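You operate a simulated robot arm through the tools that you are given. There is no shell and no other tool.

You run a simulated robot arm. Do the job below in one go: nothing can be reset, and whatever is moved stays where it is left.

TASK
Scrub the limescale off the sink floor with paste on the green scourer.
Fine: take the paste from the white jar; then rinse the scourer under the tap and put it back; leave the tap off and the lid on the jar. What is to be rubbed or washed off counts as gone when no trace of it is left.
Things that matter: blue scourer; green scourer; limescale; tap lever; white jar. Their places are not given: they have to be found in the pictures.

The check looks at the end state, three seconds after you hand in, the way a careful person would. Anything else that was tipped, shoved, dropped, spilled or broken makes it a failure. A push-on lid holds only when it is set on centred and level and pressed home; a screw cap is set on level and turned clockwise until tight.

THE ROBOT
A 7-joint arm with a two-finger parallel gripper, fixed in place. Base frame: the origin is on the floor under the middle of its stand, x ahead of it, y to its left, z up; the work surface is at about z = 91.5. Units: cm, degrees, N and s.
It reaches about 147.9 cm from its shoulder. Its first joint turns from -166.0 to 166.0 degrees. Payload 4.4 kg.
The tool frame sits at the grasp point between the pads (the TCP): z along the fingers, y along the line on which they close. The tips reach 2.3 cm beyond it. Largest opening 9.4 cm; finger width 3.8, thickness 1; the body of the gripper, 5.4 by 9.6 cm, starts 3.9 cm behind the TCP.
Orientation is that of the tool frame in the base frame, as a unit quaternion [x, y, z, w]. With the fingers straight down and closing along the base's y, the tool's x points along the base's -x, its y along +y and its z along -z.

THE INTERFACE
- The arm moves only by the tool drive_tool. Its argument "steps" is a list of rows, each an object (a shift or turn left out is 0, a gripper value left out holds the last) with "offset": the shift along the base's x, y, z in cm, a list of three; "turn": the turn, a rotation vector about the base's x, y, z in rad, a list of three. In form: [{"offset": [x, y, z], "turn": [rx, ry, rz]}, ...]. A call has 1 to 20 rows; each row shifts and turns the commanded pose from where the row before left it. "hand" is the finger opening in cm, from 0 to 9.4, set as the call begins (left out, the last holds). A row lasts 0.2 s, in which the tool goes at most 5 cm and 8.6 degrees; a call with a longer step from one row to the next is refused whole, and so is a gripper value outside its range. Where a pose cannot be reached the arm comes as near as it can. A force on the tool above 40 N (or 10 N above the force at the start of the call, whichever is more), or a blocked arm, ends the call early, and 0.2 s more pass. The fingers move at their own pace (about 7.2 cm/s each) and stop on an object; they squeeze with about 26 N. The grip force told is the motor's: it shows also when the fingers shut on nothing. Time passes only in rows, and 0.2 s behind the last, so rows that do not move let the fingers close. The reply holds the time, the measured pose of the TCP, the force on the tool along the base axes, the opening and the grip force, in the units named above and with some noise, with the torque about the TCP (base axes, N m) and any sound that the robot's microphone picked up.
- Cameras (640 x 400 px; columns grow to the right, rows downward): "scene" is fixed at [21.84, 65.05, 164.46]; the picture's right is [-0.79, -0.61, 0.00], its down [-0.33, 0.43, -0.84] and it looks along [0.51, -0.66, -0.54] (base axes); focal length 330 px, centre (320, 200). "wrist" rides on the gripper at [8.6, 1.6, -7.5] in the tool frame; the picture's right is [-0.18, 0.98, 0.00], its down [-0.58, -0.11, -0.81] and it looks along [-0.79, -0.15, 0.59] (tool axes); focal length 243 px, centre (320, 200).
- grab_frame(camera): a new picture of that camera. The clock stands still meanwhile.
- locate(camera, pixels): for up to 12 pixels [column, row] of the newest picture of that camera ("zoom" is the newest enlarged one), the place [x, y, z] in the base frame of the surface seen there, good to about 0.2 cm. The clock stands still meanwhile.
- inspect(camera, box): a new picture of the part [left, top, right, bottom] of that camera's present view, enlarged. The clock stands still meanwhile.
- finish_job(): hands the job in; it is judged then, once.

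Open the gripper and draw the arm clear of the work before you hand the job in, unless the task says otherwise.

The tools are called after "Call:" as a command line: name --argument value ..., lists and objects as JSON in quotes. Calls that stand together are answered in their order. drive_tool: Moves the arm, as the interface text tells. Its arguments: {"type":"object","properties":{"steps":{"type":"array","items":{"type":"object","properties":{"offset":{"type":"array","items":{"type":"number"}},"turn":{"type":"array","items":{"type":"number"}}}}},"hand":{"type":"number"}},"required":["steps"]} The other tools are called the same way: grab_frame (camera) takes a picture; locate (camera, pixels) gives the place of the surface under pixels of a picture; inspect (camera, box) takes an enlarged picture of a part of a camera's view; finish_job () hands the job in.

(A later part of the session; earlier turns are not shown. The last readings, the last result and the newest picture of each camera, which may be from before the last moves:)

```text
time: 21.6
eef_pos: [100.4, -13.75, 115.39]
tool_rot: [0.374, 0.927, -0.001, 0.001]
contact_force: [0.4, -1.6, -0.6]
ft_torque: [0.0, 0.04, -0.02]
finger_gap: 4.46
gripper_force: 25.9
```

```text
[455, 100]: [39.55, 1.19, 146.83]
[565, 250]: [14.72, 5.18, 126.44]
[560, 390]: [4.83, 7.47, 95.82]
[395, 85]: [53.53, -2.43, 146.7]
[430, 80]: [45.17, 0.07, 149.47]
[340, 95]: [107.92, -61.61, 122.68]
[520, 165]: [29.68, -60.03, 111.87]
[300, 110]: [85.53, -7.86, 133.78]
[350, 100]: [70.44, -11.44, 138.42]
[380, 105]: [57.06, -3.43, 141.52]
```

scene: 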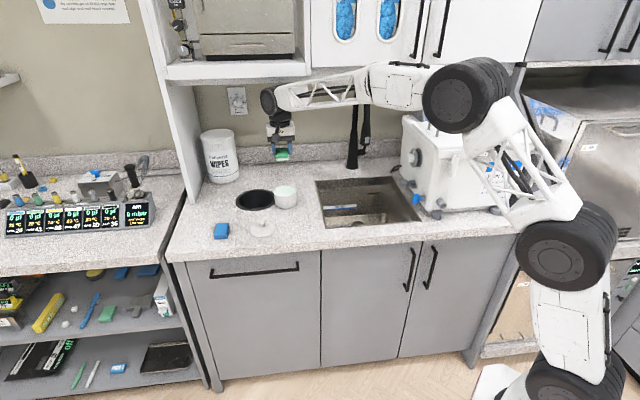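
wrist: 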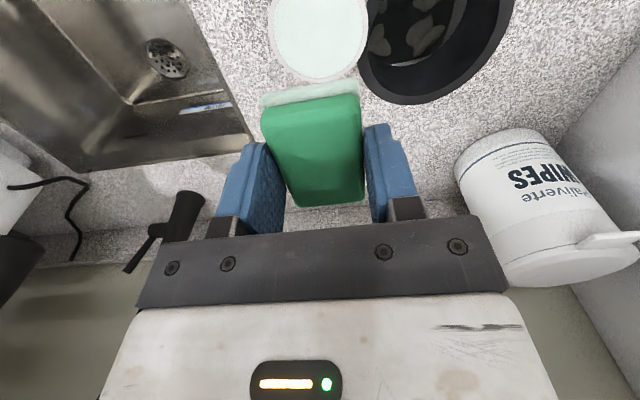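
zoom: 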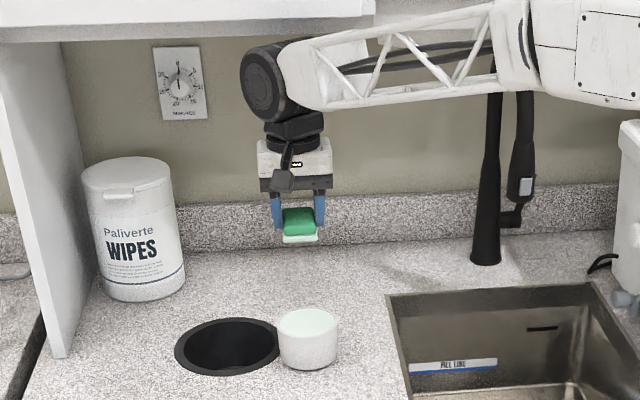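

Elbow is at about (40,1,147) with a roughly 60 cm forearm, which should slope down into the sink. I carry the pasted scourer to the sink front and look at the limescale from there.

Call:
drive_tool --steps '[{"offset": [-1.5, 0.5, 1]}, {"offset": [-3.6, -1.2, 0.5]}, {"offset": [-3.6, -1.3, 0.5]}, {"offset": [-3.6, -1.3, 0]}, {"offset": [-3.6, -1.3, 0]}, {"offset": [-3.6, -1.3, 0]}, {"offset": [-3.6, -1.3, 0]}, {"offset": [-3.6, -1.3, 0]}, {"offset": [-3.7, -1.35, -0.5]}, {"offset": [0, 0, 0]}]'

Call:
grab_frame --camera "wrist"

Call:
inspect --camera "wrist" --box '[240, 0, 400, 100]'

```text
time: 23.8
eef_pos: [69.78, -23.61, 116.78]
tool_rot: [0.374, 0.927, -0.001, 0.001]
contact_force: [-0.1, -0.6, -0.4]
ft_torque: [-0.02, 0.0, -0.01]
finger_gap: 4.43
gripper_force: 25.9
```

```text
taken
```

wrist: 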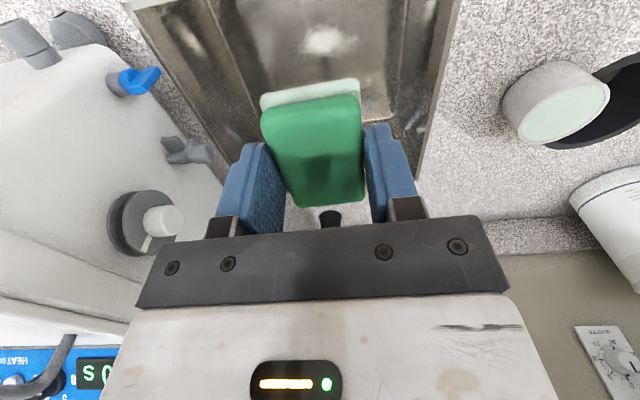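

```text
4.00 times, centred on (320, 50) of wrist
```

zoom: 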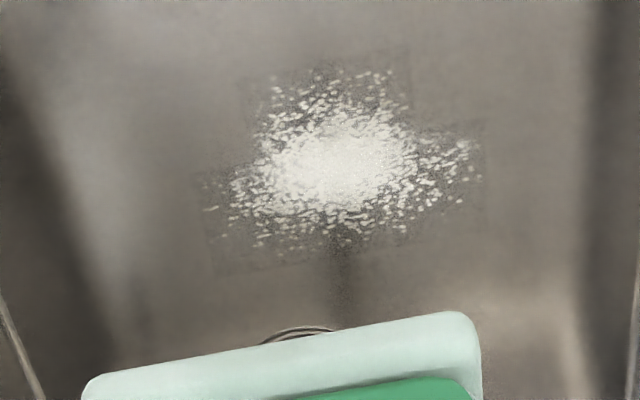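

The limescale speckles spread in the enlarged picture from about (200,65) to (490,260). I measure the extents on the floor.

Call:
locate --camera "zoom" --pixels '[[200, 190], [490, 150], [320, 65], [400, 65], [260, 80], [250, 245], [340, 245], [480, 195], [215, 260], [345, 160], [245, 75], [410, 230]]'

```text
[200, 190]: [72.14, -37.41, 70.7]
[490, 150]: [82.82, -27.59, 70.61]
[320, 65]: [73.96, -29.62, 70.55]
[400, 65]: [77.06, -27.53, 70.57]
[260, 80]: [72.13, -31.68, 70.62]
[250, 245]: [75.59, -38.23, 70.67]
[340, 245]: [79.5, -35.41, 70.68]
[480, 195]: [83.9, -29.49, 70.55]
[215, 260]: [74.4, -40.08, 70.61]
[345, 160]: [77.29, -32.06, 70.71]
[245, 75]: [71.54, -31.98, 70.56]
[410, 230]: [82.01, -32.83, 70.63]
```

In counter coordinates the limescale covers about 15 cm sideways (u -39.3…-24.2) by 9 cm deep (v 72.8…81.5). I position over its front half and descend part way, checking the forearm against the counter edge.

Call:
drive_tool --steps '[{"offset": [2.55, -3.05, 0]}, {"offset": [2.55, -3.05, 0]}, {"offset": [0, 0, -4.5]}, {"offset": [0, 0, -4.5]}, {"offset": [0, 0, -4.5]}, {"offset": [0, 0, -4.5]}, {"offset": [0, 0, -4.5]}, {"offset": [0, 0, -4.5]}, {"offset": [0, 0, 0]}]'

Call:
grab_frame --camera "scene"

Call:
inspect --camera "scene" --box '[290, 90, 470, 250]'

Call:
grab_frame --camera "wrist"

```text
time: 25.8
eef_pos: [74.98, -29.71, 89.66]
tool_rot: [0.375, 0.927, -0.001, 0.0]
contact_force: [0.4, -0.6, -0.2]
ft_torque: [-0.02, 0.04, -0.03]
finger_gap: 4.43
gripper_force: 25.7
```

```text
taken
```

scene: 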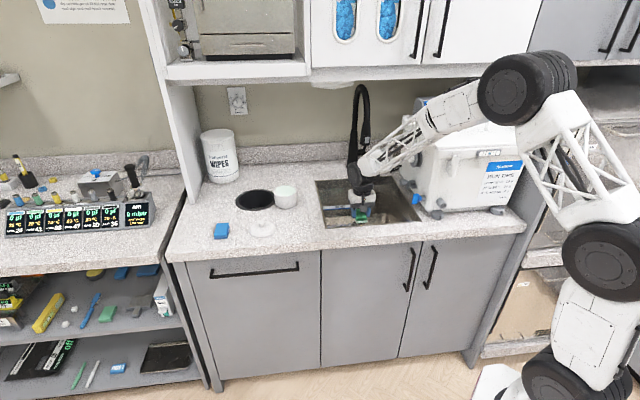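

```text
2.50 times, centred on (380, 170) of scene
```

zoom: 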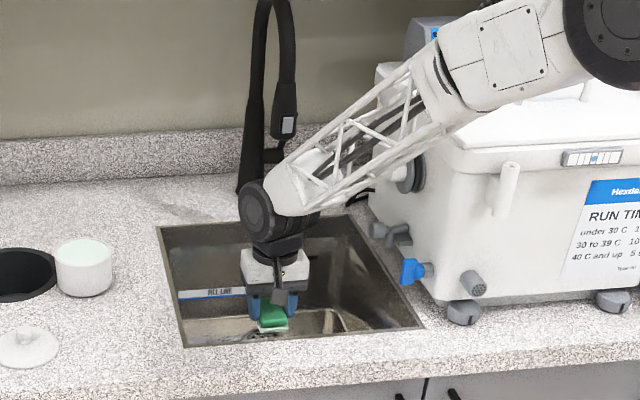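

```text
taken
```

wrist: 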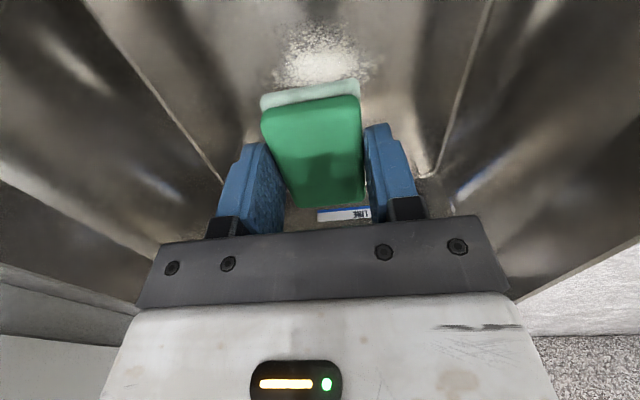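

The forearm slopes steeply and stays well clear of cleaner and counter edge. I descend to just above the floor over the front lane of the limescale.

Call:
drive_tool --steps '[{"offset": [0.4, -0.4, -4]}, {"offset": [0.4, -0.4, -4]}, {"offset": [0.37, -0.39, -3.5]}, {"offset": [0, 0, -2]}, {"offset": [0, 0, -1]}, {"offset": [0, 0, 0]}]'

Call:
grab_frame --camera "wrist"

Call:
inspect --camera "scene" --box '[290, 90, 470, 250]'

```text
time: 27.2
eef_pos: [76.14, -30.86, 75.43]
tool_rot: [0.374, 0.927, -0.001, 0.0]
contact_force: [-0.4, -0.8, -0.7]
ft_torque: [0.0, 0.0, 0.0]
finger_gap: 4.45
gripper_force: 26.1
```

```text
taken
```

wrist: 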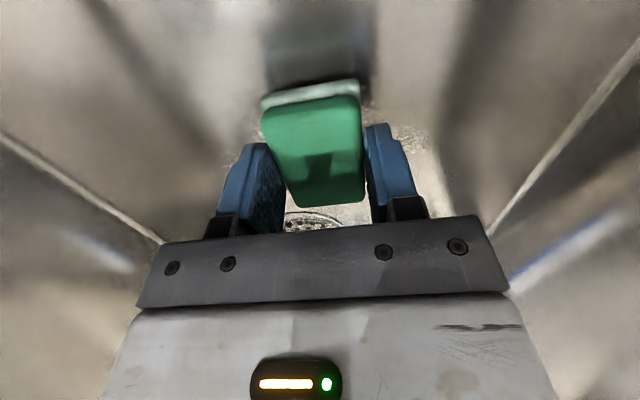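

```text
2.50 times, centred on (380, 170) of scene
```

zoom: 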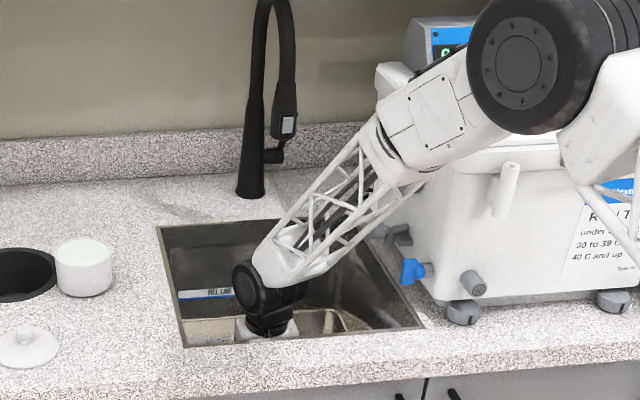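

No contact yet at TCP z=75.4 (pad bottom ≈72.2). I lower in fine steps until the force shows touch.

Call:
drive_tool --steps '[{"offset": [0, 0, -0.7]}, {"offset": [0, 0, -0.5]}, {"offset": [0, 0, -0.2]}, {"offset": [0, 0, -0.1]}, {"offset": [0, 0, 0]}]'

```text
time: 28.4
eef_pos: [76.15, -30.86, 73.79]
tool_rot: [0.375, 0.927, -0.001, 0.0]
contact_force: [0.7, 0.3, 1.1]
ft_torque: [0.02, -0.02, 0.01]
finger_gap: 4.45
gripper_force: 25.4
```

Still only 1.1 N at z=73.8, so I lower a bit further.

Call:
drive_tool --steps '[{"offset": [0, 0, -0.1]}, {"offset": [0, 0, -0.1]}, {"offset": [0, 0, 0]}]'

```text
time: 29.2
eef_pos: [76.17, -30.99, 73.78]
tool_rot: [0.375, 0.927, -0.001, 0.002]
contact_force: [-3.8, 0.1, 25.7]
ft_torque: [0.15, 0.21, 0.01]
finger_gap: 4.45
gripper_force: 25.7
```

25.7 N now, commanded z ≈73.6. I ease by 0.08 cm and rub the front lane: to the left end, across to the right end and back.

Call:
drive_tool --steps '[{"offset": [0, 0, 0.08]}, {"offset": [1.53, 1.53, 0]}, {"offset": [1.53, 1.53, 0]}, {"offset": [1.53, 1.53, 0]}, {"offset": [-1.6, -1.6, 0]}, {"offset": [-1.6, -1.6, 0]}, {"offset": [-1.6, -1.6, 0]}, {"offset": [-1.6, -1.6, 0]}, {"offset": [-1.6, -1.6, 0]}, {"offset": [-1.6, -1.6, 0]}, {"offset": [1.6, 1.6, 0]}, {"offset": [1.6, 1.6, 0]}, {"offset": [1.6, 1.6, 0]}, {"offset": [1.6, 1.6, 0]}, {"offset": [1.6, 1.6, 0]}, {"offset": [1.6, 1.6, 0]}, {"offset": [0, 0, 0]}]'

Call:
grab_frame --camera "wrist"

```text
time: 32.8
eef_pos: [80.75, -26.3, 73.8]
tool_rot: [0.374, 0.927, -0.001, 0.0]
contact_force: [0.0, -0.8, 0.5]
ft_torque: [-0.02, -0.01, -0.01]
finger_gap: 4.45
gripper_force: 26.0
```

```text
taken
```

wrist: 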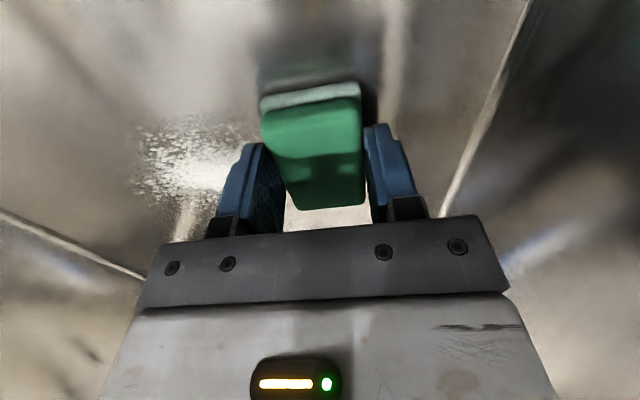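

The force fell to 0.5 N at z=73.8, so contact was light; I press 0.12 cm further and check the force.

Call:
drive_tool --steps '[{"offset": [0, 0, -0.06]}, {"offset": [0, 0, -0.06]}, {"offset": [0, 0, 0]}]'

```text
time: 33.6
eef_pos: [80.67, -26.32, 73.63]
tool_rot: [0.375, 0.927, -0.001, 0.001]
contact_force: [0.1, 0.3, -0.7]
ft_torque: [-0.03, 0.01, 0.04]
finger_gap: 4.43
gripper_force: 26.0
```

No contact even at 73.63 here; the scourer may have slid up a touch in the fingers. I lower in fine steps again.

Call:
drive_tool --steps '[{"offset": [0, 0, -0.08]}, {"offset": [0, 0, -0.08]}, {"offset": [0, 0, 0]}]'

```text
time: 34.4
eef_pos: [80.69, -26.33, 73.62]
tool_rot: [0.375, 0.927, -0.001, 0.001]
contact_force: [-1.8, -0.6, 19.5]
ft_torque: [0.04, 0.11, 0.03]
finger_gap: 4.46
gripper_force: 26.2
```

Contact at 19.5 N now. I rub across the front lane again and back.

Call:
drive_tool --steps '[{"offset": [-1.6, -1.6, 0]}, {"offset": [-1.6, -1.6, 0]}, {"offset": [-1.6, -1.6, 0]}, {"offset": [-1.6, -1.6, 0]}, {"offset": [-1.6, -1.6, 0]}, {"offset": [-1.6, -1.6, 0]}, {"offset": [0, 0, 0]}]'

Call:
grab_frame --camera "wrist"

```text
time: 36.0
eef_pos: [71.11, -35.95, 73.39]
tool_rot: [0.375, 0.927, -0.001, 0.0]
contact_force: [2.5, 2.9, 10.8]
ft_torque: [0.03, -0.15, 0.03]
finger_gap: 4.46
gripper_force: 25.6
```

```text
taken
```

wrist: 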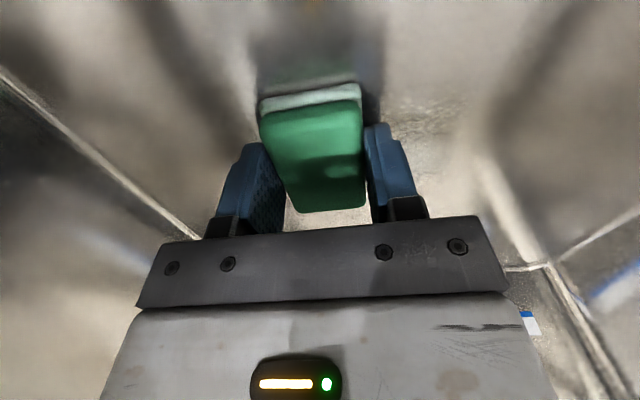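

Force 10.8 N here; the scourer has slid up slightly in the grip, so I keep the pressure modest. I rub back to the left and then move to the rear lane (3 cm deeper) and rub across it.

Call:
drive_tool --steps '[{"offset": [1.6, 1.6, 0]}, {"offset": [1.6, 1.6, 0]}, {"offset": [1.6, 1.6, 0]}, {"offset": [1.6, 1.6, 0]}, {"offset": [1.6, 1.6, 0]}, {"offset": [1.6, 1.6, 0]}, {"offset": [1.1, -1.1, 0]}, {"offset": [1.1, -1.1, 0]}, {"offset": [-1.6, -1.6, 0]}, {"offset": [-1.6, -1.6, 0]}, {"offset": [-1.6, -1.6, 0]}, {"offset": [-1.6, -1.6, 0]}, {"offset": [-1.6, -1.6, 0]}, {"offset": [-1.6, -1.6, 0]}, {"offset": [0, 0, 0]}]'

Call:
grab_frame --camera "wrist"

```text
time: 39.2
eef_pos: [73.5, -38.06, 73.49]
tool_rot: [0.374, 0.928, -0.001, 0.001]
contact_force: [-0.1, 0.0, -0.3]
ft_torque: [0.01, 0.0, 0.0]
finger_gap: 4.44
gripper_force: 26.4
```

```text
taken
```

wrist: 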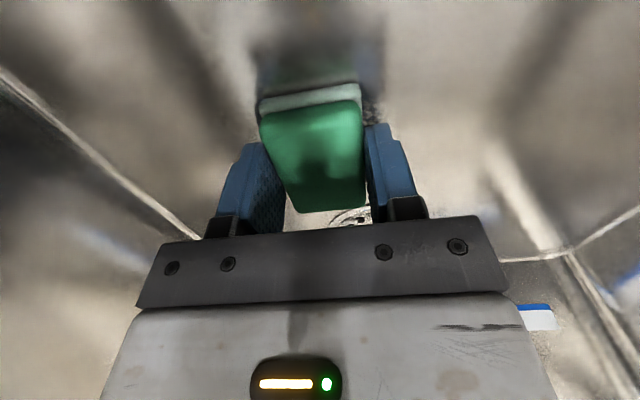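

No contact at this end now (–0.3 N). I lift to about z=90 and step back to look at how much limescale is left.

Call:
drive_tool --steps '[{"offset": [0, 0, 1]}, {"offset": [-0.1, 1.5, 3.5]}, {"offset": [-0.2, 3, 3.5]}, {"offset": [-0.2, 3, 3.5]}, {"offset": [-0.2, 3, 3.5]}, {"offset": [0, 0, 1.5]}, {"offset": [0, 0, 0]}]'

Call:
inspect --camera "wrist" --box '[220, 0, 420, 125]'

Call:
grab_frame --camera "wrist"

```text
time: 40.2
eef_pos: [73.33, -32.4, 83.79]
tool_rot: [0.376, 0.927, -0.003, 0.007]
contact_force: [26.9, -34.2, -2.6]
ft_torque: [2.32, 1.76, 0.25]
finger_gap: 4.44
gripper_force: 25.6
stopped in row 4: the force on the tool passed its limit at 259 N (the readings are from after the stop); the commanded pose is now the measured one
```

```text
3.20 times, centred on (320, 62) of wrist
```

zoom: 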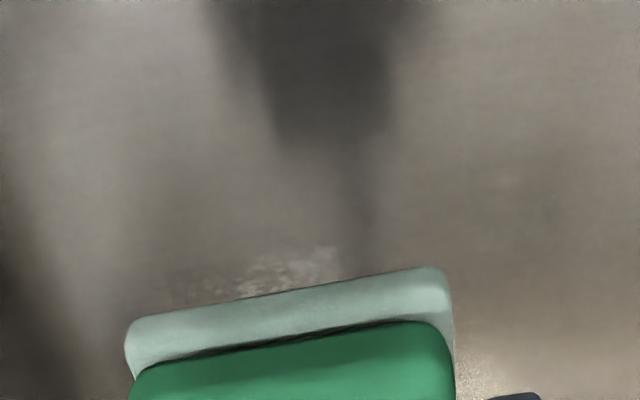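

```text
taken
```

wrist: 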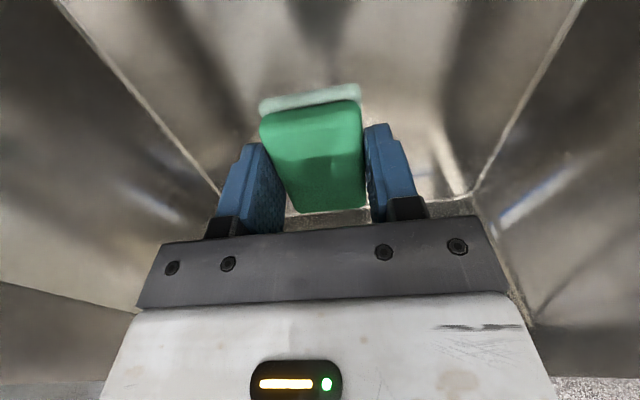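

A hit: the tool was stopped at 259 N, with the remaining force pushing it towards +v, so the wrist camera housing touched the sink's front rim while I moved back. I move forward off the rim first and check.

Call:
drive_tool --steps '[{"offset": [0.5, -0.5, 0]}, {"offset": [0.9, -0.9, 0]}, {"offset": [0.9, -0.9, 0]}, {"offset": [0, 0, 0]}]'

Call:
grab_frame --camera "scene"

Call:
inspect --camera "scene" --box '[290, 150, 450, 250]'

Call:
grab_frame --camera "wrist"

```text
time: 41.2
eef_pos: [75.48, -34.55, 83.66]
tool_rot: [0.376, 0.927, -0.002, 0.005]
contact_force: [0.3, 0.5, -0.5]
ft_torque: [-0.01, -0.01, 0.01]
finger_gap: 4.45
gripper_force: 26.2
```

```text
taken
```

scene: 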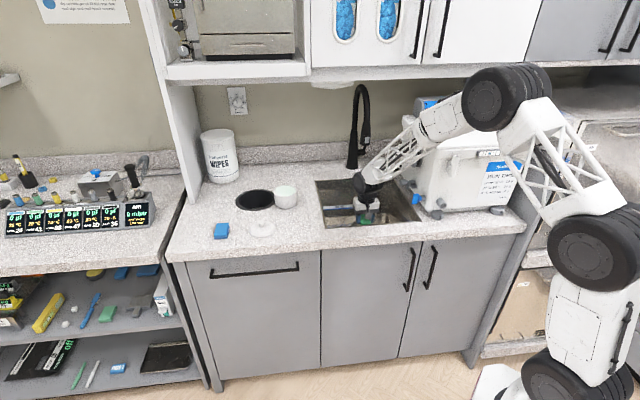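

```text
4.00 times, centred on (370, 200) of scene
```

zoom: 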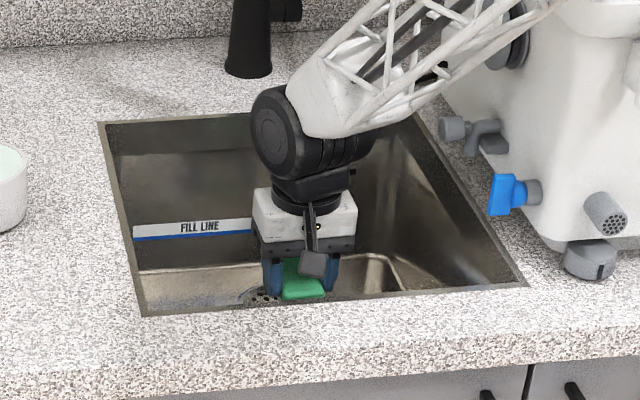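

```text
taken
```

wrist: 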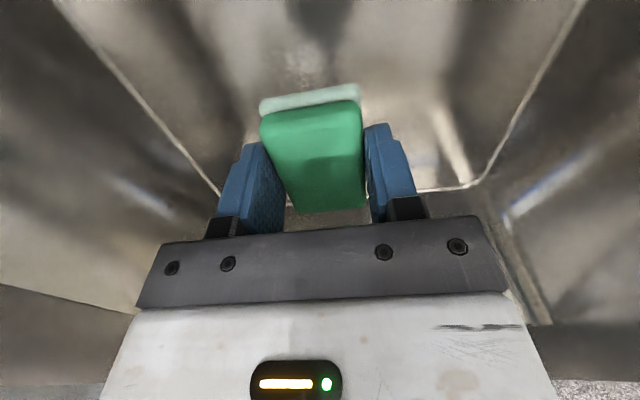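

The tool is free (0.3 N) and nothing else appears moved; the limescale is visibly thinner. I rise straight up beyond the rim first, and only then back off to look at the floor.

Call:
drive_tool --steps '[{"offset": [0.3, -0.3, 3]}, {"offset": [0, 0, 4]}, {"offset": [0, 0, 4]}, {"offset": [0, 0, 4]}, {"offset": [-1, 1.5, 1]}, {"offset": [-2, 3, 0]}, {"offset": [-2, 3, 0]}, {"offset": [0, 0, 0]}]'

Call:
inspect --camera "wrist" --box '[220, 0, 420, 125]'

Call:
grab_frame --camera "wrist"

```text
time: 43.0
eef_pos: [70.73, -27.31, 99.68]
tool_rot: [0.375, 0.927, -0.002, 0.006]
contact_force: [0.0, 0.0, 0.1]
ft_torque: [0.0, 0.04, 0.03]
finger_gap: 4.46
gripper_force: 26.5
```

```text
3.20 times, centred on (320, 62) of wrist
```

zoom: 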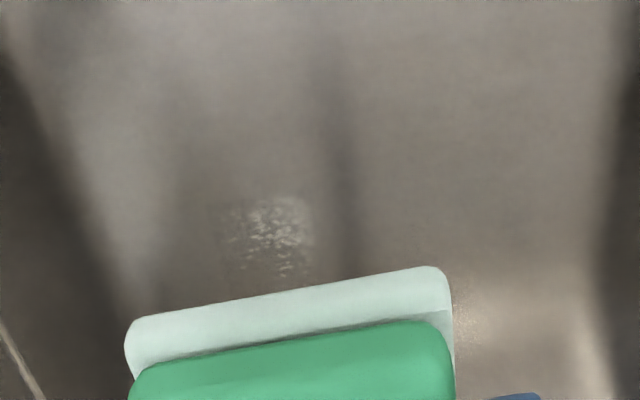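

```text
taken
```

wrist: 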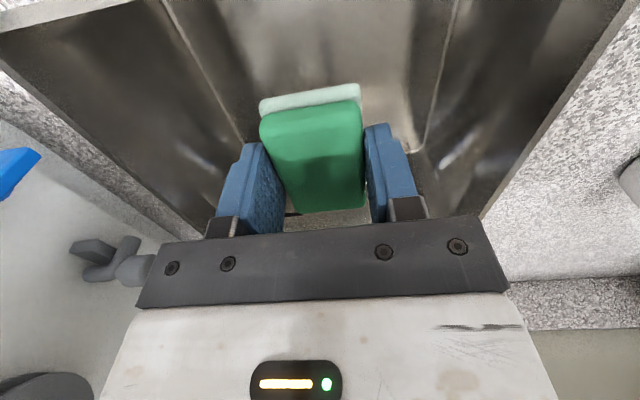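

Most of the limescale is gone; a small patch remains at enlarged (220–320,195–280), and maybe specks at (462,315). I measure those spots.

Call:
locate --camera "zoom" --pixels '[[270, 235], [225, 200], [315, 200], [285, 275], [225, 270], [462, 315], [480, 340], [330, 220], [110, 320], [400, 240], [460, 290]]'

Call:
inspect --camera "wrist" --box '[345, 70, 425, 130]'

```text
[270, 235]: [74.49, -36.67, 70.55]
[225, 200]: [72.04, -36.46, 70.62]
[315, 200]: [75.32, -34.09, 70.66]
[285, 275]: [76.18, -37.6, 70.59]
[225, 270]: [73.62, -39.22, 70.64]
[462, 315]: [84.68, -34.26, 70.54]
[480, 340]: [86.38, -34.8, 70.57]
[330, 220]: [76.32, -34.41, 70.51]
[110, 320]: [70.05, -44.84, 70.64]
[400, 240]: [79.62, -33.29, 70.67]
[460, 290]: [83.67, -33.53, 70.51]
```

```text
6.67 times, centred on (385, 100) of wrist
```

zoom: 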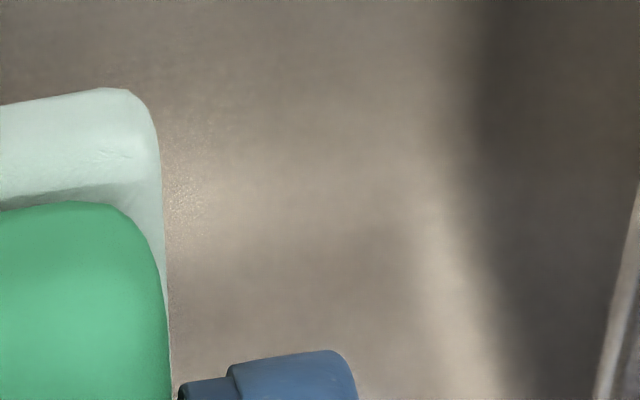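

The remainder spans about u -29.5…-24, v 76.5…81. I correct the 0.7° tilt, go down in a spot clear of both rim and spout, then slide to the rear-right lane.

Call:
drive_tool --steps '[{"offset": [2.3, -2.8, 0], "turn": [0.0082, 0.0096, 0]}, {"offset": [2.27, -2.8, 0]}, {"offset": [0, 0, -3.7]}, {"offset": [0, 0, -3.7]}, {"offset": [0, 0, -3.7]}, {"offset": [0, 0, -3.7]}, {"offset": [-0.2, -1.9, -3.5]}, {"offset": [-0.2, -1.9, -3.5]}, {"offset": [0, 0, -2]}, {"offset": [0, 0, -1]}, {"offset": [0, 0, -0.6]}, {"offset": [0, 0, -0.3]}, {"offset": [0, 0, 0]}]'

```text
time: 45.8
eef_pos: [74.81, -36.72, 74.01]
tool_rot: [0.376, 0.927, 0.0, 0.0]
contact_force: [-0.4, -0.1, -0.5]
ft_torque: [-0.03, 0.02, 0.01]
finger_gap: 4.45
gripper_force: 25.6
```

I am at z=74.0 without contact over the remaining patch; I lower in fine steps to touch.

Call:
drive_tool --steps '[{"offset": [0, 0, -0.3]}, {"offset": [0, 0, -0.15]}, {"offset": [0, 0, -0.1]}, {"offset": [0, 0, -0.08]}, {"offset": [0, 0, 0]}]'

```text
time: 47.0
eef_pos: [74.9, -36.78, 73.44]
tool_rot: [0.376, 0.927, 0.0, 0.0]
contact_force: [-1.4, 1.0, 14.4]
ft_torque: [0.07, 0.04, 0.03]
finger_gap: 4.43
gripper_force: 26.3
```

Contact with 14.4 N. I rub back and forth over this patch, sideways and lengthwise.

Call:
drive_tool --steps '[{"offset": [-1.1, -1.1, -0.03]}, {"offset": [-1.1, -1.1, 0]}, {"offset": [1.2, 1.2, 0]}, {"offset": [1.2, 1.2, 0]}, {"offset": [1.2, 1.2, 0]}, {"offset": [1.2, 1.2, 0]}, {"offset": [0.7, -0.7, 0]}, {"offset": [-1.2, -1.2, 0]}, {"offset": [-1.2, -1.2, 0]}, {"offset": [-1.2, -1.2, 0]}, {"offset": [-1.2, -1.2, 0]}, {"offset": [-0.7, 0.7, 0]}, {"offset": [-0.7, 0.7, 0]}, {"offset": [1.2, 1.2, 0]}, {"offset": [1.2, 1.2, 0]}, {"offset": [1.2, 1.2, 0]}, {"offset": [0, 0, 0]}]'

```text
time: 47.9
eef_pos: [73.91, -37.91, 73.5]
tool_rot: [0.376, 0.927, -0.002, 0.001]
contact_force: [-1.3, -0.8, 1.4]
ft_torque: [-0.03, -0.01, 0.0]
finger_gap: 4.45
gripper_force: 26.1
stopped in row 4: the force on the tool passed its limit at 42 N (the readings are from after the stop); the commanded pose is now the measured one
```

Stopped at 42 N from rubbing too hard; the commanded pose was reset to z=73.5. I press a little less and rub with slower strokes.

Call:
drive_tool --steps '[{"offset": [0, 0, -0.07]}, {"offset": [0, 0, -0.04]}, {"offset": [0.7, 0.7, 0]}, {"offset": [0.7, 0.7, 0]}, {"offset": [0.7, 0.7, 0]}, {"offset": [0.7, 0.7, 0]}, {"offset": [0.7, 0.7, 0]}, {"offset": [0, 0, 0]}]'

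```text
time: 49.2
eef_pos: [76.42, -35.5, 73.51]
tool_rot: [0.376, 0.927, -0.001, 0.002]
contact_force: [0.7, 0.7, 4.2]
ft_torque: [0.1, -0.01, 0.01]
finger_gap: 4.43
gripper_force: 25.2
stopped in row 6: the force on the tool passed its limit at 40 N (the readings are from after the stop); the commanded pose is now the measured one
```

Again limited at 40 N moving left, so the floor rises a bit that way. With 4.2 N resting force now, I rub with short strokes keeping this height.

Call:
drive_tool --steps '[{"offset": [-0.8, -0.8, -0.02]}, {"offset": [-0.8, -0.8, -0.02]}, {"offset": [-0.8, -0.8, -0.02]}, {"offset": [-0.8, -0.8, -0.02]}, {"offset": [-0.8, -0.8, -0.02]}, {"offset": [0.5, -0.5, 0]}, {"offset": [0.8, 0.8, 0.02]}, {"offset": [0.8, 0.8, 0.02]}, {"offset": [0.8, 0.8, 0.02]}, {"offset": [0.8, 0.8, 0.02]}, {"offset": [0.8, 0.8, 0.02]}, {"offset": [0, 0, 0]}]'

```text
time: 50.5
eef_pos: [72.6, -39.51, 73.49]
tool_rot: [0.376, 0.927, 0.0, 0.001]
contact_force: [0.5, -0.6, 5.4]
ft_torque: [-0.07, -0.03, -0.02]
finger_gap: 4.46
gripper_force: 26.1
stopped in row 6: the force on the tool passed its limit at 50 N (the readings are from after the stop); the commanded pose is now the measured one
```

Another stop at 50 N; contact is stiff. I lift straight up and look at the state of the floor before deciding on further rubbing.

Call:
drive_tool --steps '[{"offset": [0, 0, 0.5]}, {"offset": [0.4, 0.6, 2.5]}, {"offset": [0.6, 1.2, 3.5]}, {"offset": [0.6, 1.2, 3.5]}, {"offset": [0.6, 1.2, 3.5]}, {"offset": [0, 0, 4]}, {"offset": [0, 0, 4]}, {"offset": [0, 0, 4]}, {"offset": [-1, 2.5, 1]}, {"offset": [-1.5, 3, 0]}, {"offset": [-1.5, 3, 0]}, {"offset": [0, 0, 0]}]'

Call:
inspect --camera "wrist" --box '[220, 0, 420, 125]'

Call:
grab_frame --camera "wrist"

```text
time: 53.1
eef_pos: [70.98, -26.76, 99.87]
tool_rot: [0.376, 0.927, 0.0, 0.0]
contact_force: [0.3, -0.1, -0.3]
ft_torque: [-0.04, -0.04, -0.03]
finger_gap: 4.46
gripper_force: 26.2
```

```text
3.20 times, centred on (320, 62) of wrist
```

zoom: 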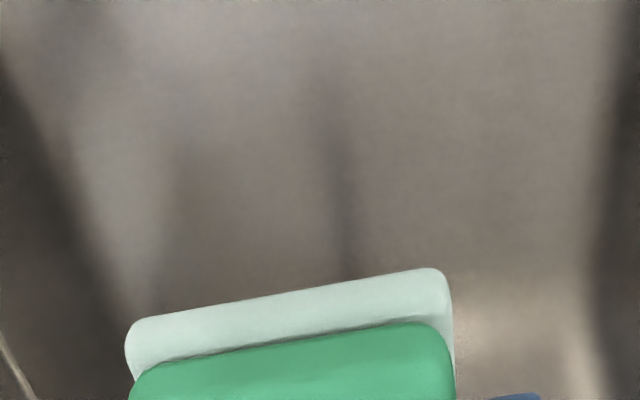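

```text
taken
```

wrist: 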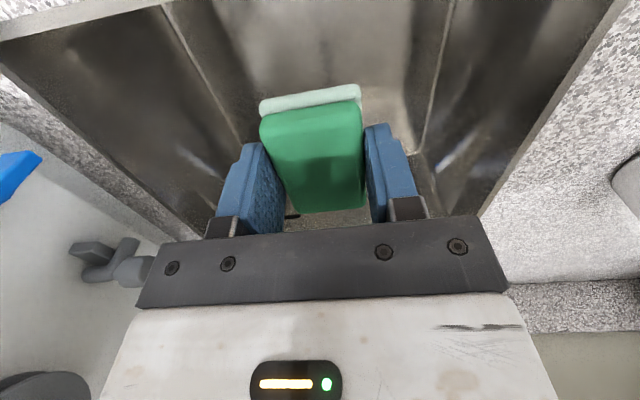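

The visible floor is clean now. I go to the earlier, higher viewpoint where the whole patch region is visible above the scourer.

Call:
drive_tool --steps '[{"offset": [-0.3, 0.8, 4.2]}, {"offset": [-0.3, 0.8, 4.2]}, {"offset": [-0.3, 0.8, 4.2]}, {"offset": [-0.3, 0.8, 4.3]}, {"offset": [0, 0, 0]}]'

Call:
inspect --camera "wrist" --box '[240, 0, 400, 100]'

Call:
inspect --camera "wrist" --box '[280, 10, 380, 80]'

Call:
grab_frame --camera "wrist"

```text
time: 54.3
eef_pos: [69.69, -23.62, 116.87]
tool_rot: [0.377, 0.926, 0.0, 0.001]
contact_force: [-1.1, 0.5, 0.4]
ft_torque: [-0.02, 0.02, 0.01]
finger_gap: 4.43
gripper_force: 26.4
```

```text
4.00 times, centred on (320, 50) of wrist
```

zoom: 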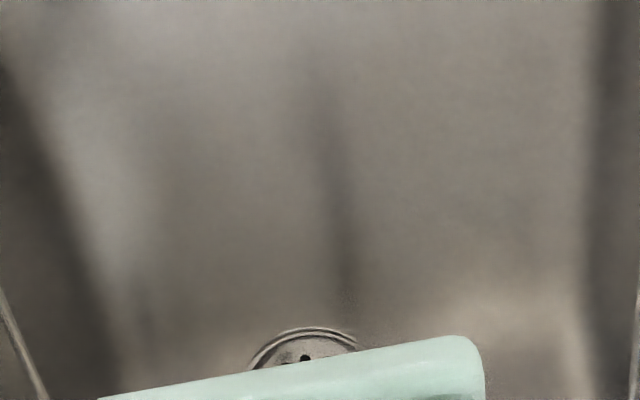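

```text
5.71 times, centred on (330, 45) of wrist
```

zoom: 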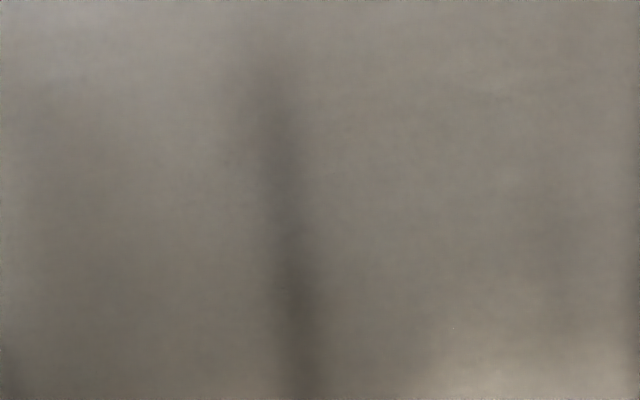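

```text
taken
```

wrist: 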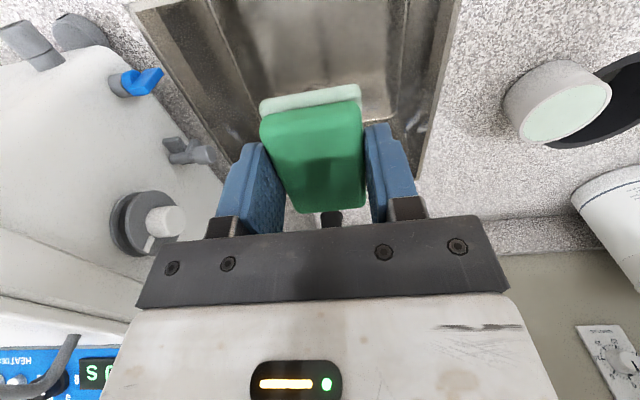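

No speckles remain visible anywhere in the region. To be sure that no faint trace is left I go down once more for one light, slow sweep over both lanes.

Call:
drive_tool --steps '[{"offset": [3.3, -1.7, 0]}, {"offset": [3.3, -1.7, 0]}, {"offset": [3.2, -1.6, 0]}, {"offset": [0, 0, -4.5]}, {"offset": [0, 0, -4.5]}, {"offset": [0, 0, -4.5]}, {"offset": [0, 0, -4.5]}, {"offset": [0, 0, -4.5]}, {"offset": [0, 0, -4.5]}, {"offset": [0, 0, -4.5]}, {"offset": [0, 0, -4.5]}, {"offset": [0, 0, -4]}, {"offset": [0, 0, -1.8]}, {"offset": [0, 0, -0.6]}, {"offset": [0, 0, 0]}]'

```text
time: 57.5
eef_pos: [79.37, -28.69, 74.37]
tool_rot: [0.377, 0.926, 0.0, 0.001]
contact_force: [-0.6, -0.3, 0.1]
ft_torque: [-0.02, 0.02, 0.02]
finger_gap: 4.47
gripper_force: 25.3
```

Over the left front part at z=74.4, no contact yet. I lower gently in fine steps.

Call:
drive_tool --steps '[{"offset": [0, 0, -0.5]}, {"offset": [0, 0, -0.2]}, {"offset": [0, 0, -0.1]}, {"offset": [0, 0, -0.06]}, {"offset": [0, 0, 0]}]'

```text
time: 58.7
eef_pos: [79.46, -28.68, 73.45]
tool_rot: [0.376, 0.927, 0.0, 0.0]
contact_force: [-0.5, 0.8, -0.7]
ft_torque: [0.0, 0.01, 0.01]
finger_gap: 4.47
gripper_force: 26.0
```

Still no touch at 73.45; a bit further.

Call:
drive_tool --steps '[{"offset": [0, 0, -0.06]}, {"offset": [0, 0, -0.06]}, {"offset": [0, 0, 0]}]'

```text
time: 59.5
eef_pos: [79.43, -28.68, 73.49]
tool_rot: [0.376, 0.927, -0.001, 0.002]
contact_force: [-0.1, -0.2, 9.4]
ft_torque: [0.03, 0.08, -0.05]
finger_gap: 4.47
gripper_force: 25.9
```

9.4 N contact. I sweep the front lane: left end, then across to the right.

Call:
drive_tool --steps '[{"offset": [0.9, 0.9, 0]}, {"offset": [0.9, 0.9, 0]}, {"offset": [-1.2, -1.2, 0]}, {"offset": [-1.2, -1.2, 0]}, {"offset": [-1.2, -1.2, 0]}, {"offset": [-1.2, -1.2, 0]}, {"offset": [-1.2, -1.2, 0]}, {"offset": [-1.2, -1.2, 0]}, {"offset": [-1.2, -1.2, 0]}, {"offset": [-1.2, -1.2, 0]}, {"offset": [0, 0, 0]}]'

```text
time: 61.9
eef_pos: [71.58, -36.51, 73.33]
tool_rot: [0.376, 0.927, 0.0, 0.001]
contact_force: [8.2, 5.0, 22.4]
ft_torque: [0.1, -0.31, 0.03]
finger_gap: 4.43
gripper_force: 26.3
```

That worked (22 N at the end). I ease slightly, shift 2.8 cm deeper and sweep the rear lane leftwards.

Call:
drive_tool --steps '[{"offset": [0, 0, 0.1]}, {"offset": [0.7, -0.7, 0]}, {"offset": [0.7, -0.7, 0]}, {"offset": [0.6, -0.6, -0.02]}, {"offset": [1.1, 1.1, 0]}, {"offset": [1.1, 1.1, 0]}, {"offset": [1.1, 1.1, 0]}, {"offset": [1.1, 1.1, 0]}, {"offset": [1.1, 1.1, 0]}, {"offset": [1.1, 1.1, 0]}, {"offset": [1.1, 1.1, 0]}, {"offset": [1.1, 1.1, 0]}, {"offset": [0.6, 0.6, 0]}, {"offset": [0, 0, 0]}]'

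```text
time: 62.4
eef_pos: [71.75, -36.75, 73.38]
tool_rot: [0.376, 0.927, -0.001, -0.001]
contact_force: [0.4, -0.8, 5.3]
ft_torque: [-0.09, -0.1, -0.01]
finger_gap: 4.44
gripper_force: 26.2
stopped in row 2: the force on the tool passed its limit at 44 N (the readings are from after the stop); the commanded pose is now the measured one
```

Moving deeper under contact trips the limit, so I lift 0.4 cm, shift, and set down again.

Call:
drive_tool --steps '[{"offset": [0, 0, 0.4]}, {"offset": [1.0, -1.0, 0]}, {"offset": [1.0, -1.0, 0]}, {"offset": [0, 0, -0.25]}, {"offset": [0, 0, -0.1]}, {"offset": [0, 0, -0.05]}, {"offset": [0, 0, 0]}]'

```text
time: 64.0
eef_pos: [73.7, -38.66, 73.29]
tool_rot: [0.377, 0.926, -0.001, -0.001]
contact_force: [-0.7, 0.9, 9.3]
ft_torque: [-0.08, -0.08, 0.0]
finger_gap: 4.45
gripper_force: 25.3
```

9.3 N contact at the right end of the rear lane; I sweep left with a slight rise.

Call:
drive_tool --steps '[{"offset": [0.8, 0.8, 0.02]}, {"offset": [1.1, 1.1, 0.02]}, {"offset": [1.1, 1.1, 0.02]}, {"offset": [1.1, 1.1, 0.02]}, {"offset": [1.1, 1.1, 0.02]}, {"offset": [1.1, 1.1, 0.01]}, {"offset": [1.1, 1.1, 0]}, {"offset": [1.1, 1.1, 0]}, {"offset": [1.1, 1.1, 0]}, {"offset": [0, 0, 0]}]'

```text
time: 66.2
eef_pos: [83.37, -28.91, 73.46]
tool_rot: [0.376, 0.927, -0.001, -0.001]
contact_force: [-0.1, 0.4, 0.3]
ft_torque: [-0.01, 0.02, 0.03]
finger_gap: 4.45
gripper_force: 26.2
```

Contact is light here at the left end (0.3 N). I press a touch and sweep back to the right.

Call:
drive_tool --steps '[{"offset": [0, 0, -0.08]}, {"offset": [0, 0, -0.05]}, {"offset": [-1.1, -1.1, -0.02]}, {"offset": [-1.1, -1.1, 0]}, {"offset": [-1.1, -1.1, 0]}, {"offset": [-1.1, -1.1, 0]}, {"offset": [-1.1, -1.1, 0]}, {"offset": [-1.1, -1.1, 0]}, {"offset": [-1.1, -1.1, 0]}, {"offset": [-1.1, -1.1, 0]}, {"offset": [-1.1, -1.1, 0]}, {"offset": [0, 0, 0]}]'

```text
time: 67.9
eef_pos: [77.76, -34.45, 73.42]
tool_rot: [0.376, 0.927, -0.001, -0.001]
contact_force: [-0.5, -0.9, 3.3]
ft_torque: [-0.04, 0.08, 0.03]
finger_gap: 4.46
gripper_force: 26.0
stopped in row 8: the force on the tool passed its limit at 41 N (the readings are from after the stop); the commanded pose is now the measured one
```

The sweep got to the middle before the limit; resting force is 3.3 N. I carry on to the right at this height.

Call:
drive_tool --steps '[{"offset": [-0.8, -0.8, -0.02]}, {"offset": [-0.8, -0.8, -0.02]}, {"offset": [-0.8, -0.8, -0.02]}, {"offset": [-0.8, -0.8, -0.02]}, {"offset": [-0.8, -0.8, -0.02]}, {"offset": [0, 0, 0]}]'

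```text
time: 69.3
eef_pos: [73.75, -38.53, 73.26]
tool_rot: [0.376, 0.927, 0.0, 0.0]
contact_force: [7.0, 8.9, 24.5]
ft_torque: [0.18, -0.18, 0.05]
finger_gap: 4.46
gripper_force: 25.9
```

The full sweep is done. I now set the scourer down on the clean sink floor around (77.8,-31.1), well away from the drain, so that the empty hand can work the lever.

Call:
drive_tool --steps '[{"offset": [0, 0, 1]}, {"offset": [1.35, 2.5, 0.3]}, {"offset": [1.35, 2.5, 0]}, {"offset": [1.35, 2.4, 0]}, {"offset": [0, 0, -0.8]}, {"offset": [0, 0, -0.3]}, {"offset": [0, 0, 0]}]'

```text
time: 70.9
eef_pos: [77.89, -31.17, 73.55]
tool_rot: [0.377, 0.926, -0.001, 0.0]
contact_force: [-0.1, 0.5, -0.2]
ft_torque: [0.04, -0.01, 0.01]
finger_gap: 4.47
gripper_force: 25.6
```

The scourer is a hair above the floor at z=73.55. I lower to touch lightly and open the fingers.

Call:
drive_tool --steps '[{"offset": [0, 0, -0.08]}, {"offset": [0, 0, -0.04]}, {"offset": [0, 0, 0]}]'

Call:
drive_tool --hand 7.0 --steps '[{"offset": [0, 0, 0]}, {"offset": [0, 0, 0]}, {"offset": [0, 0, 0]}]'

Call:
grab_frame --camera "wrist"

```text
time: 71.7
eef_pos: [77.88, -31.14, 73.39]
tool_rot: [0.376, 0.927, 0.0, 0.001]
contact_force: [2.0, 0.4, 7.7]
ft_torque: [-0.02, -0.03, -0.02]
finger_gap: 4.44
gripper_force: 25.6
```

```text
time: 72.5
eef_pos: [77.82, -31.29, 73.3]
tool_rot: [0.377, 0.926, -0.001, -0.001]
contact_force: [0.6, 0.5, 0.2]
ft_torque: [0.0, -0.03, 0.0]
finger_gap: 7.0
gripper_force: 0.0
```

```text
taken
```

wrist: 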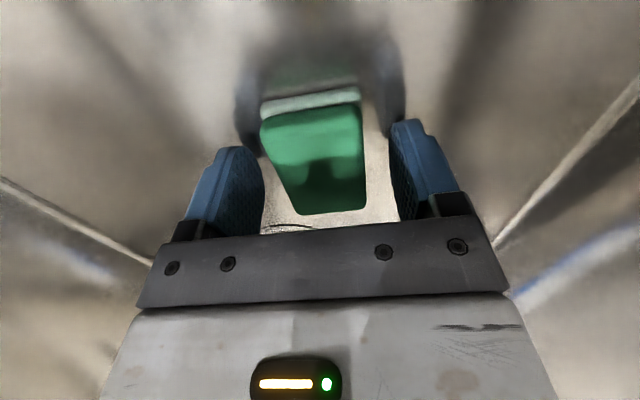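

The scourer stands released on the floor (gap 7.0, 0.2 N). Before planning the lever approach I rise straight up to z≈92 and measure the cleaner's top and left face, to keep the wrist and forearm clear.

Call:
drive_tool --steps '[{"offset": [0, 0, 2]}, {"offset": [0, 0, 4]}, {"offset": [0, 0, 4.5]}, {"offset": [0, 0, 4.5]}, {"offset": [0, 0, 4.5]}, {"offset": [0, 0, 4.5]}, {"offset": [-1.5, 1.5, 4]}, {"offset": [-2, 2, 4]}, {"offset": [-2, 2, 4]}, {"offset": [0, 0, 0]}]'

Call:
grab_frame --camera "wrist"

Call:
inspect --camera "wrist" --box '[220, 0, 420, 125]'

Call:
grab_frame --camera "scene"

Call:
locate --camera "scene" --pixels '[[410, 118], [405, 125], [425, 145], [470, 152], [520, 135], [440, 105], [485, 100], [405, 150], [415, 185], [440, 160], [414, 158], [420, 108]]'

```text
time: 74.7
eef_pos: [72.26, -25.67, 109.3]
tool_rot: [0.376, 0.926, -0.001, 0.0]
contact_force: [-0.4, -0.2, 0.4]
ft_torque: [-0.01, 0.02, 0.0]
finger_gap: 6.99
gripper_force: 0.1
```

```text
taken
```

wrist: 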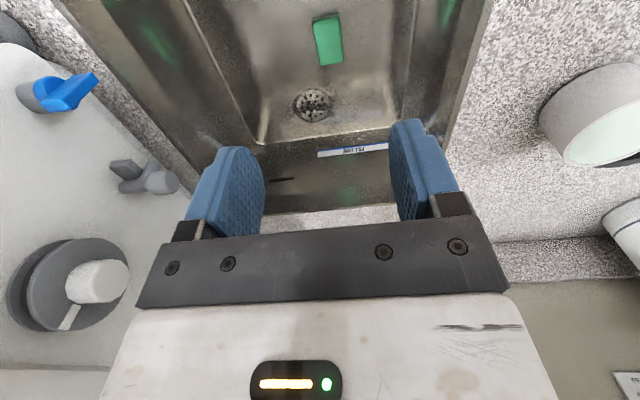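

```text
3.20 times, centred on (320, 62) of wrist
```

zoom: 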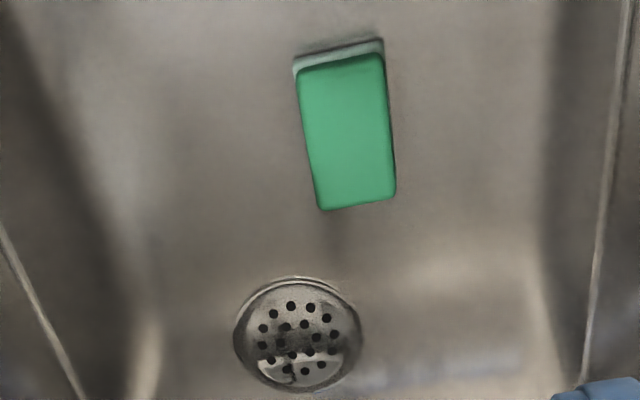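

```text
taken
```

scene: 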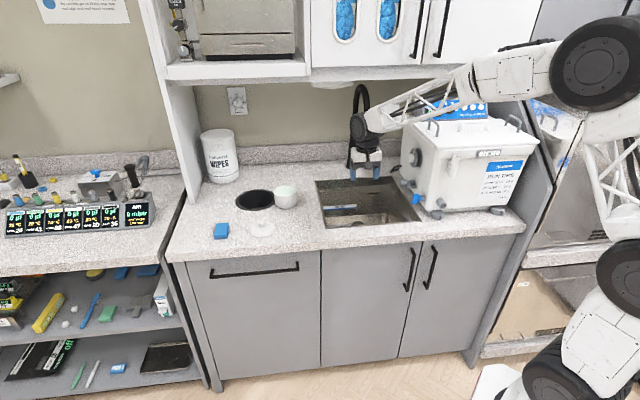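

```text
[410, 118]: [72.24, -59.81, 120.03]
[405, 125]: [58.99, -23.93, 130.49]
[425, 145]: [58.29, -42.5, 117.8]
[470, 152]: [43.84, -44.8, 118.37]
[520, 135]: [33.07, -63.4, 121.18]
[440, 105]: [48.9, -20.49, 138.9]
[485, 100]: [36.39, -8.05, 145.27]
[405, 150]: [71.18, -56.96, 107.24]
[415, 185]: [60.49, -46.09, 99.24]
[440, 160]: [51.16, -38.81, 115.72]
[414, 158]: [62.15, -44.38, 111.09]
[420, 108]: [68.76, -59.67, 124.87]
```

The sink floor around the set-down scourer is clean. The cleaner's top is z≈119 with its left face at u≈-10 and dial tip at u≈-12.6, so I take a lane at u≈-19.5; I tilt the hand 45° forward at yaw -38° in front of it first.

Call:
drive_tool --hand 3.8 --steps '[{"offset": [-0.77, -1.6, 0], "turn": [0, 0, 0.055]}, {"offset": [-0.77, -1.6, 0], "turn": [0, 0, 0.055]}, {"offset": [-0.77, -1.6, 0], "turn": [-0.0807, -0.1032, 0]}, {"offset": [-0.77, -1.6, 0], "turn": [-0.0807, -0.1032, 0]}, {"offset": [-0.77, -1.6, 0], "turn": [-0.0807, -0.1032, 0]}, {"offset": [-0.77, -1.6, 0], "turn": [-0.0807, -0.1032, 0]}, {"offset": [-0.77, -1.6, 0], "turn": [-0.0807, -0.1032, 0]}, {"offset": [-0.77, -1.6, 0], "turn": [-0.0807, -0.1032, 0]}, {"offset": [0, 0, 0]}]'

Call:
grab_frame --camera "wrist"

Call:
grab_frame --camera "scene"

```text
time: 76.7
eef_pos: [66.09, -38.62, 109.4]
tool_rot: [0.3, 0.874, -0.126, 0.362]
contact_force: [-0.3, -0.6, 1.0]
ft_torque: [0.0, -0.01, 0.01]
finger_gap: 3.8
gripper_force: 0.0
```

```text
taken
```

wrist: 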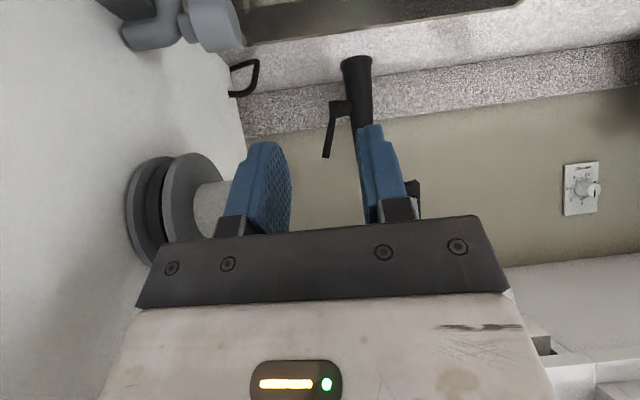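

```text
taken
```

scene: 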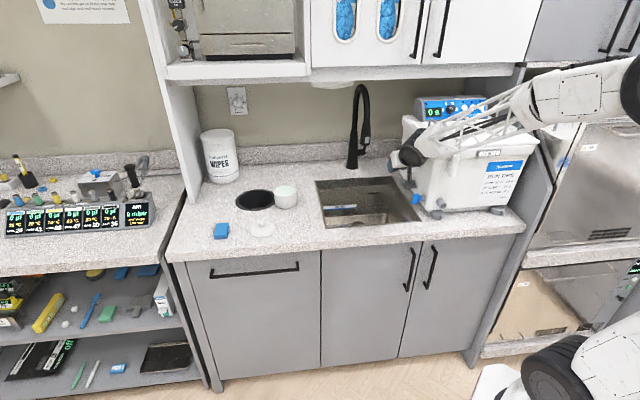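

The lever shows at (338,107) to (327,157) between the fingers. I check the forearm's clearance over the cleaner before advancing.

Call:
inspect --camera "scene" --box '[340, 80, 540, 220]'

Call:
locate --camera "scene" --pixels '[[410, 155], [425, 150], [450, 143], [480, 133], [430, 130], [445, 135], [470, 120], [500, 120], [400, 160], [392, 160]]'

Call:
locate --camera "wrist" --pixels '[[340, 107], [333, 112], [331, 125], [329, 138], [327, 153], [358, 75], [362, 110], [413, 185]]'

```text
2.86 times, centred on (440, 150) of scene
```

zoom: 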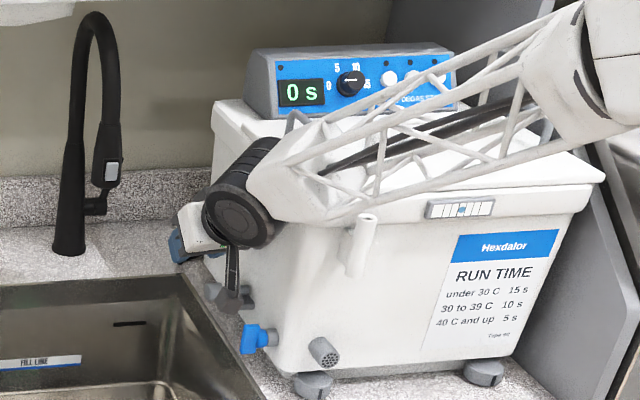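

```text
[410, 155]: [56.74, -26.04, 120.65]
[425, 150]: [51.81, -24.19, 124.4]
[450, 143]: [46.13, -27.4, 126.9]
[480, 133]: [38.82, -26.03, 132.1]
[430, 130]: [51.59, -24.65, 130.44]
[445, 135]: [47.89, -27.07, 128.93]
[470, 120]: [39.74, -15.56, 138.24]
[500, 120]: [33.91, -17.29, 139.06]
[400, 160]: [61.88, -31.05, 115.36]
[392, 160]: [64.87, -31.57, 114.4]
```

```text
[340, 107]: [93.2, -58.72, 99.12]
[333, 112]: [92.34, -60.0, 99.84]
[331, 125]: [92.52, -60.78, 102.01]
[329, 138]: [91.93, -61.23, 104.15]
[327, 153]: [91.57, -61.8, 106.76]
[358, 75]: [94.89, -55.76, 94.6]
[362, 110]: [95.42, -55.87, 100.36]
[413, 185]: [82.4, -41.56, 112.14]
```

Lever pivot ≈(92.8,-59.4,99.5), tip ≈(91.5,-61.8,107.2). I advance to a staging point about 16 cm before the lever, between spout and cleaner.

Call:
drive_tool --steps '[{"offset": [2.07, -2.05, -0.5]}, {"offset": [2.07, -2.05, -0.5]}, {"offset": [2.07, -2.05, -0.5]}, {"offset": [2.07, -2.05, -0.5]}, {"offset": [2.07, -2.05, -0.5]}, {"offset": [2.07, -2.05, -0.5]}, {"offset": [0, 0, 0]}]'

Call:
grab_frame --camera "wrist"

Call:
inspect --camera "scene" --box '[330, 80, 490, 220]'

```text
time: 77.3
eef_pos: [68.97, -41.33, 108.93]
tool_rot: [0.302, 0.874, -0.124, 0.361]
contact_force: [-53.6, 51.0, 27.6]
ft_torque: [-1.92, 0.0, -3.75]
finger_gap: 3.81
gripper_force: 0.2
stopped in row 2: the force on the tool passed its limit at 188 N (the readings are from after the stop); the commanded pose is now the measured one
```

```text
taken
```

wrist: 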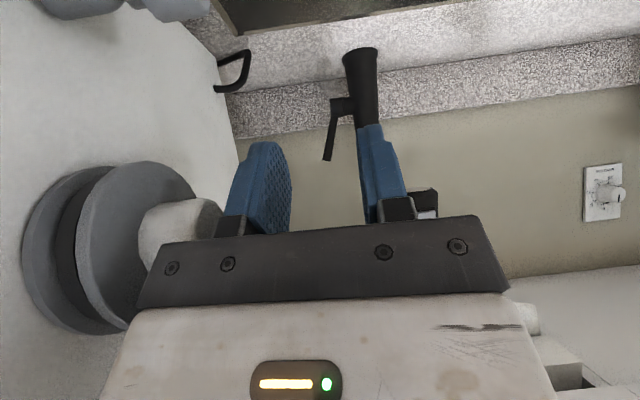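

```text
2.86 times, centred on (410, 150) of scene
```

zoom: 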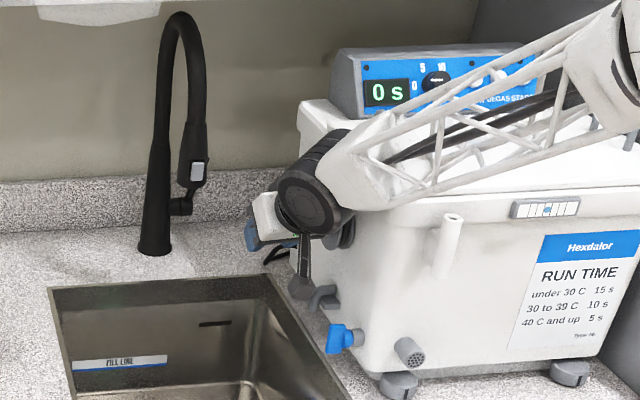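

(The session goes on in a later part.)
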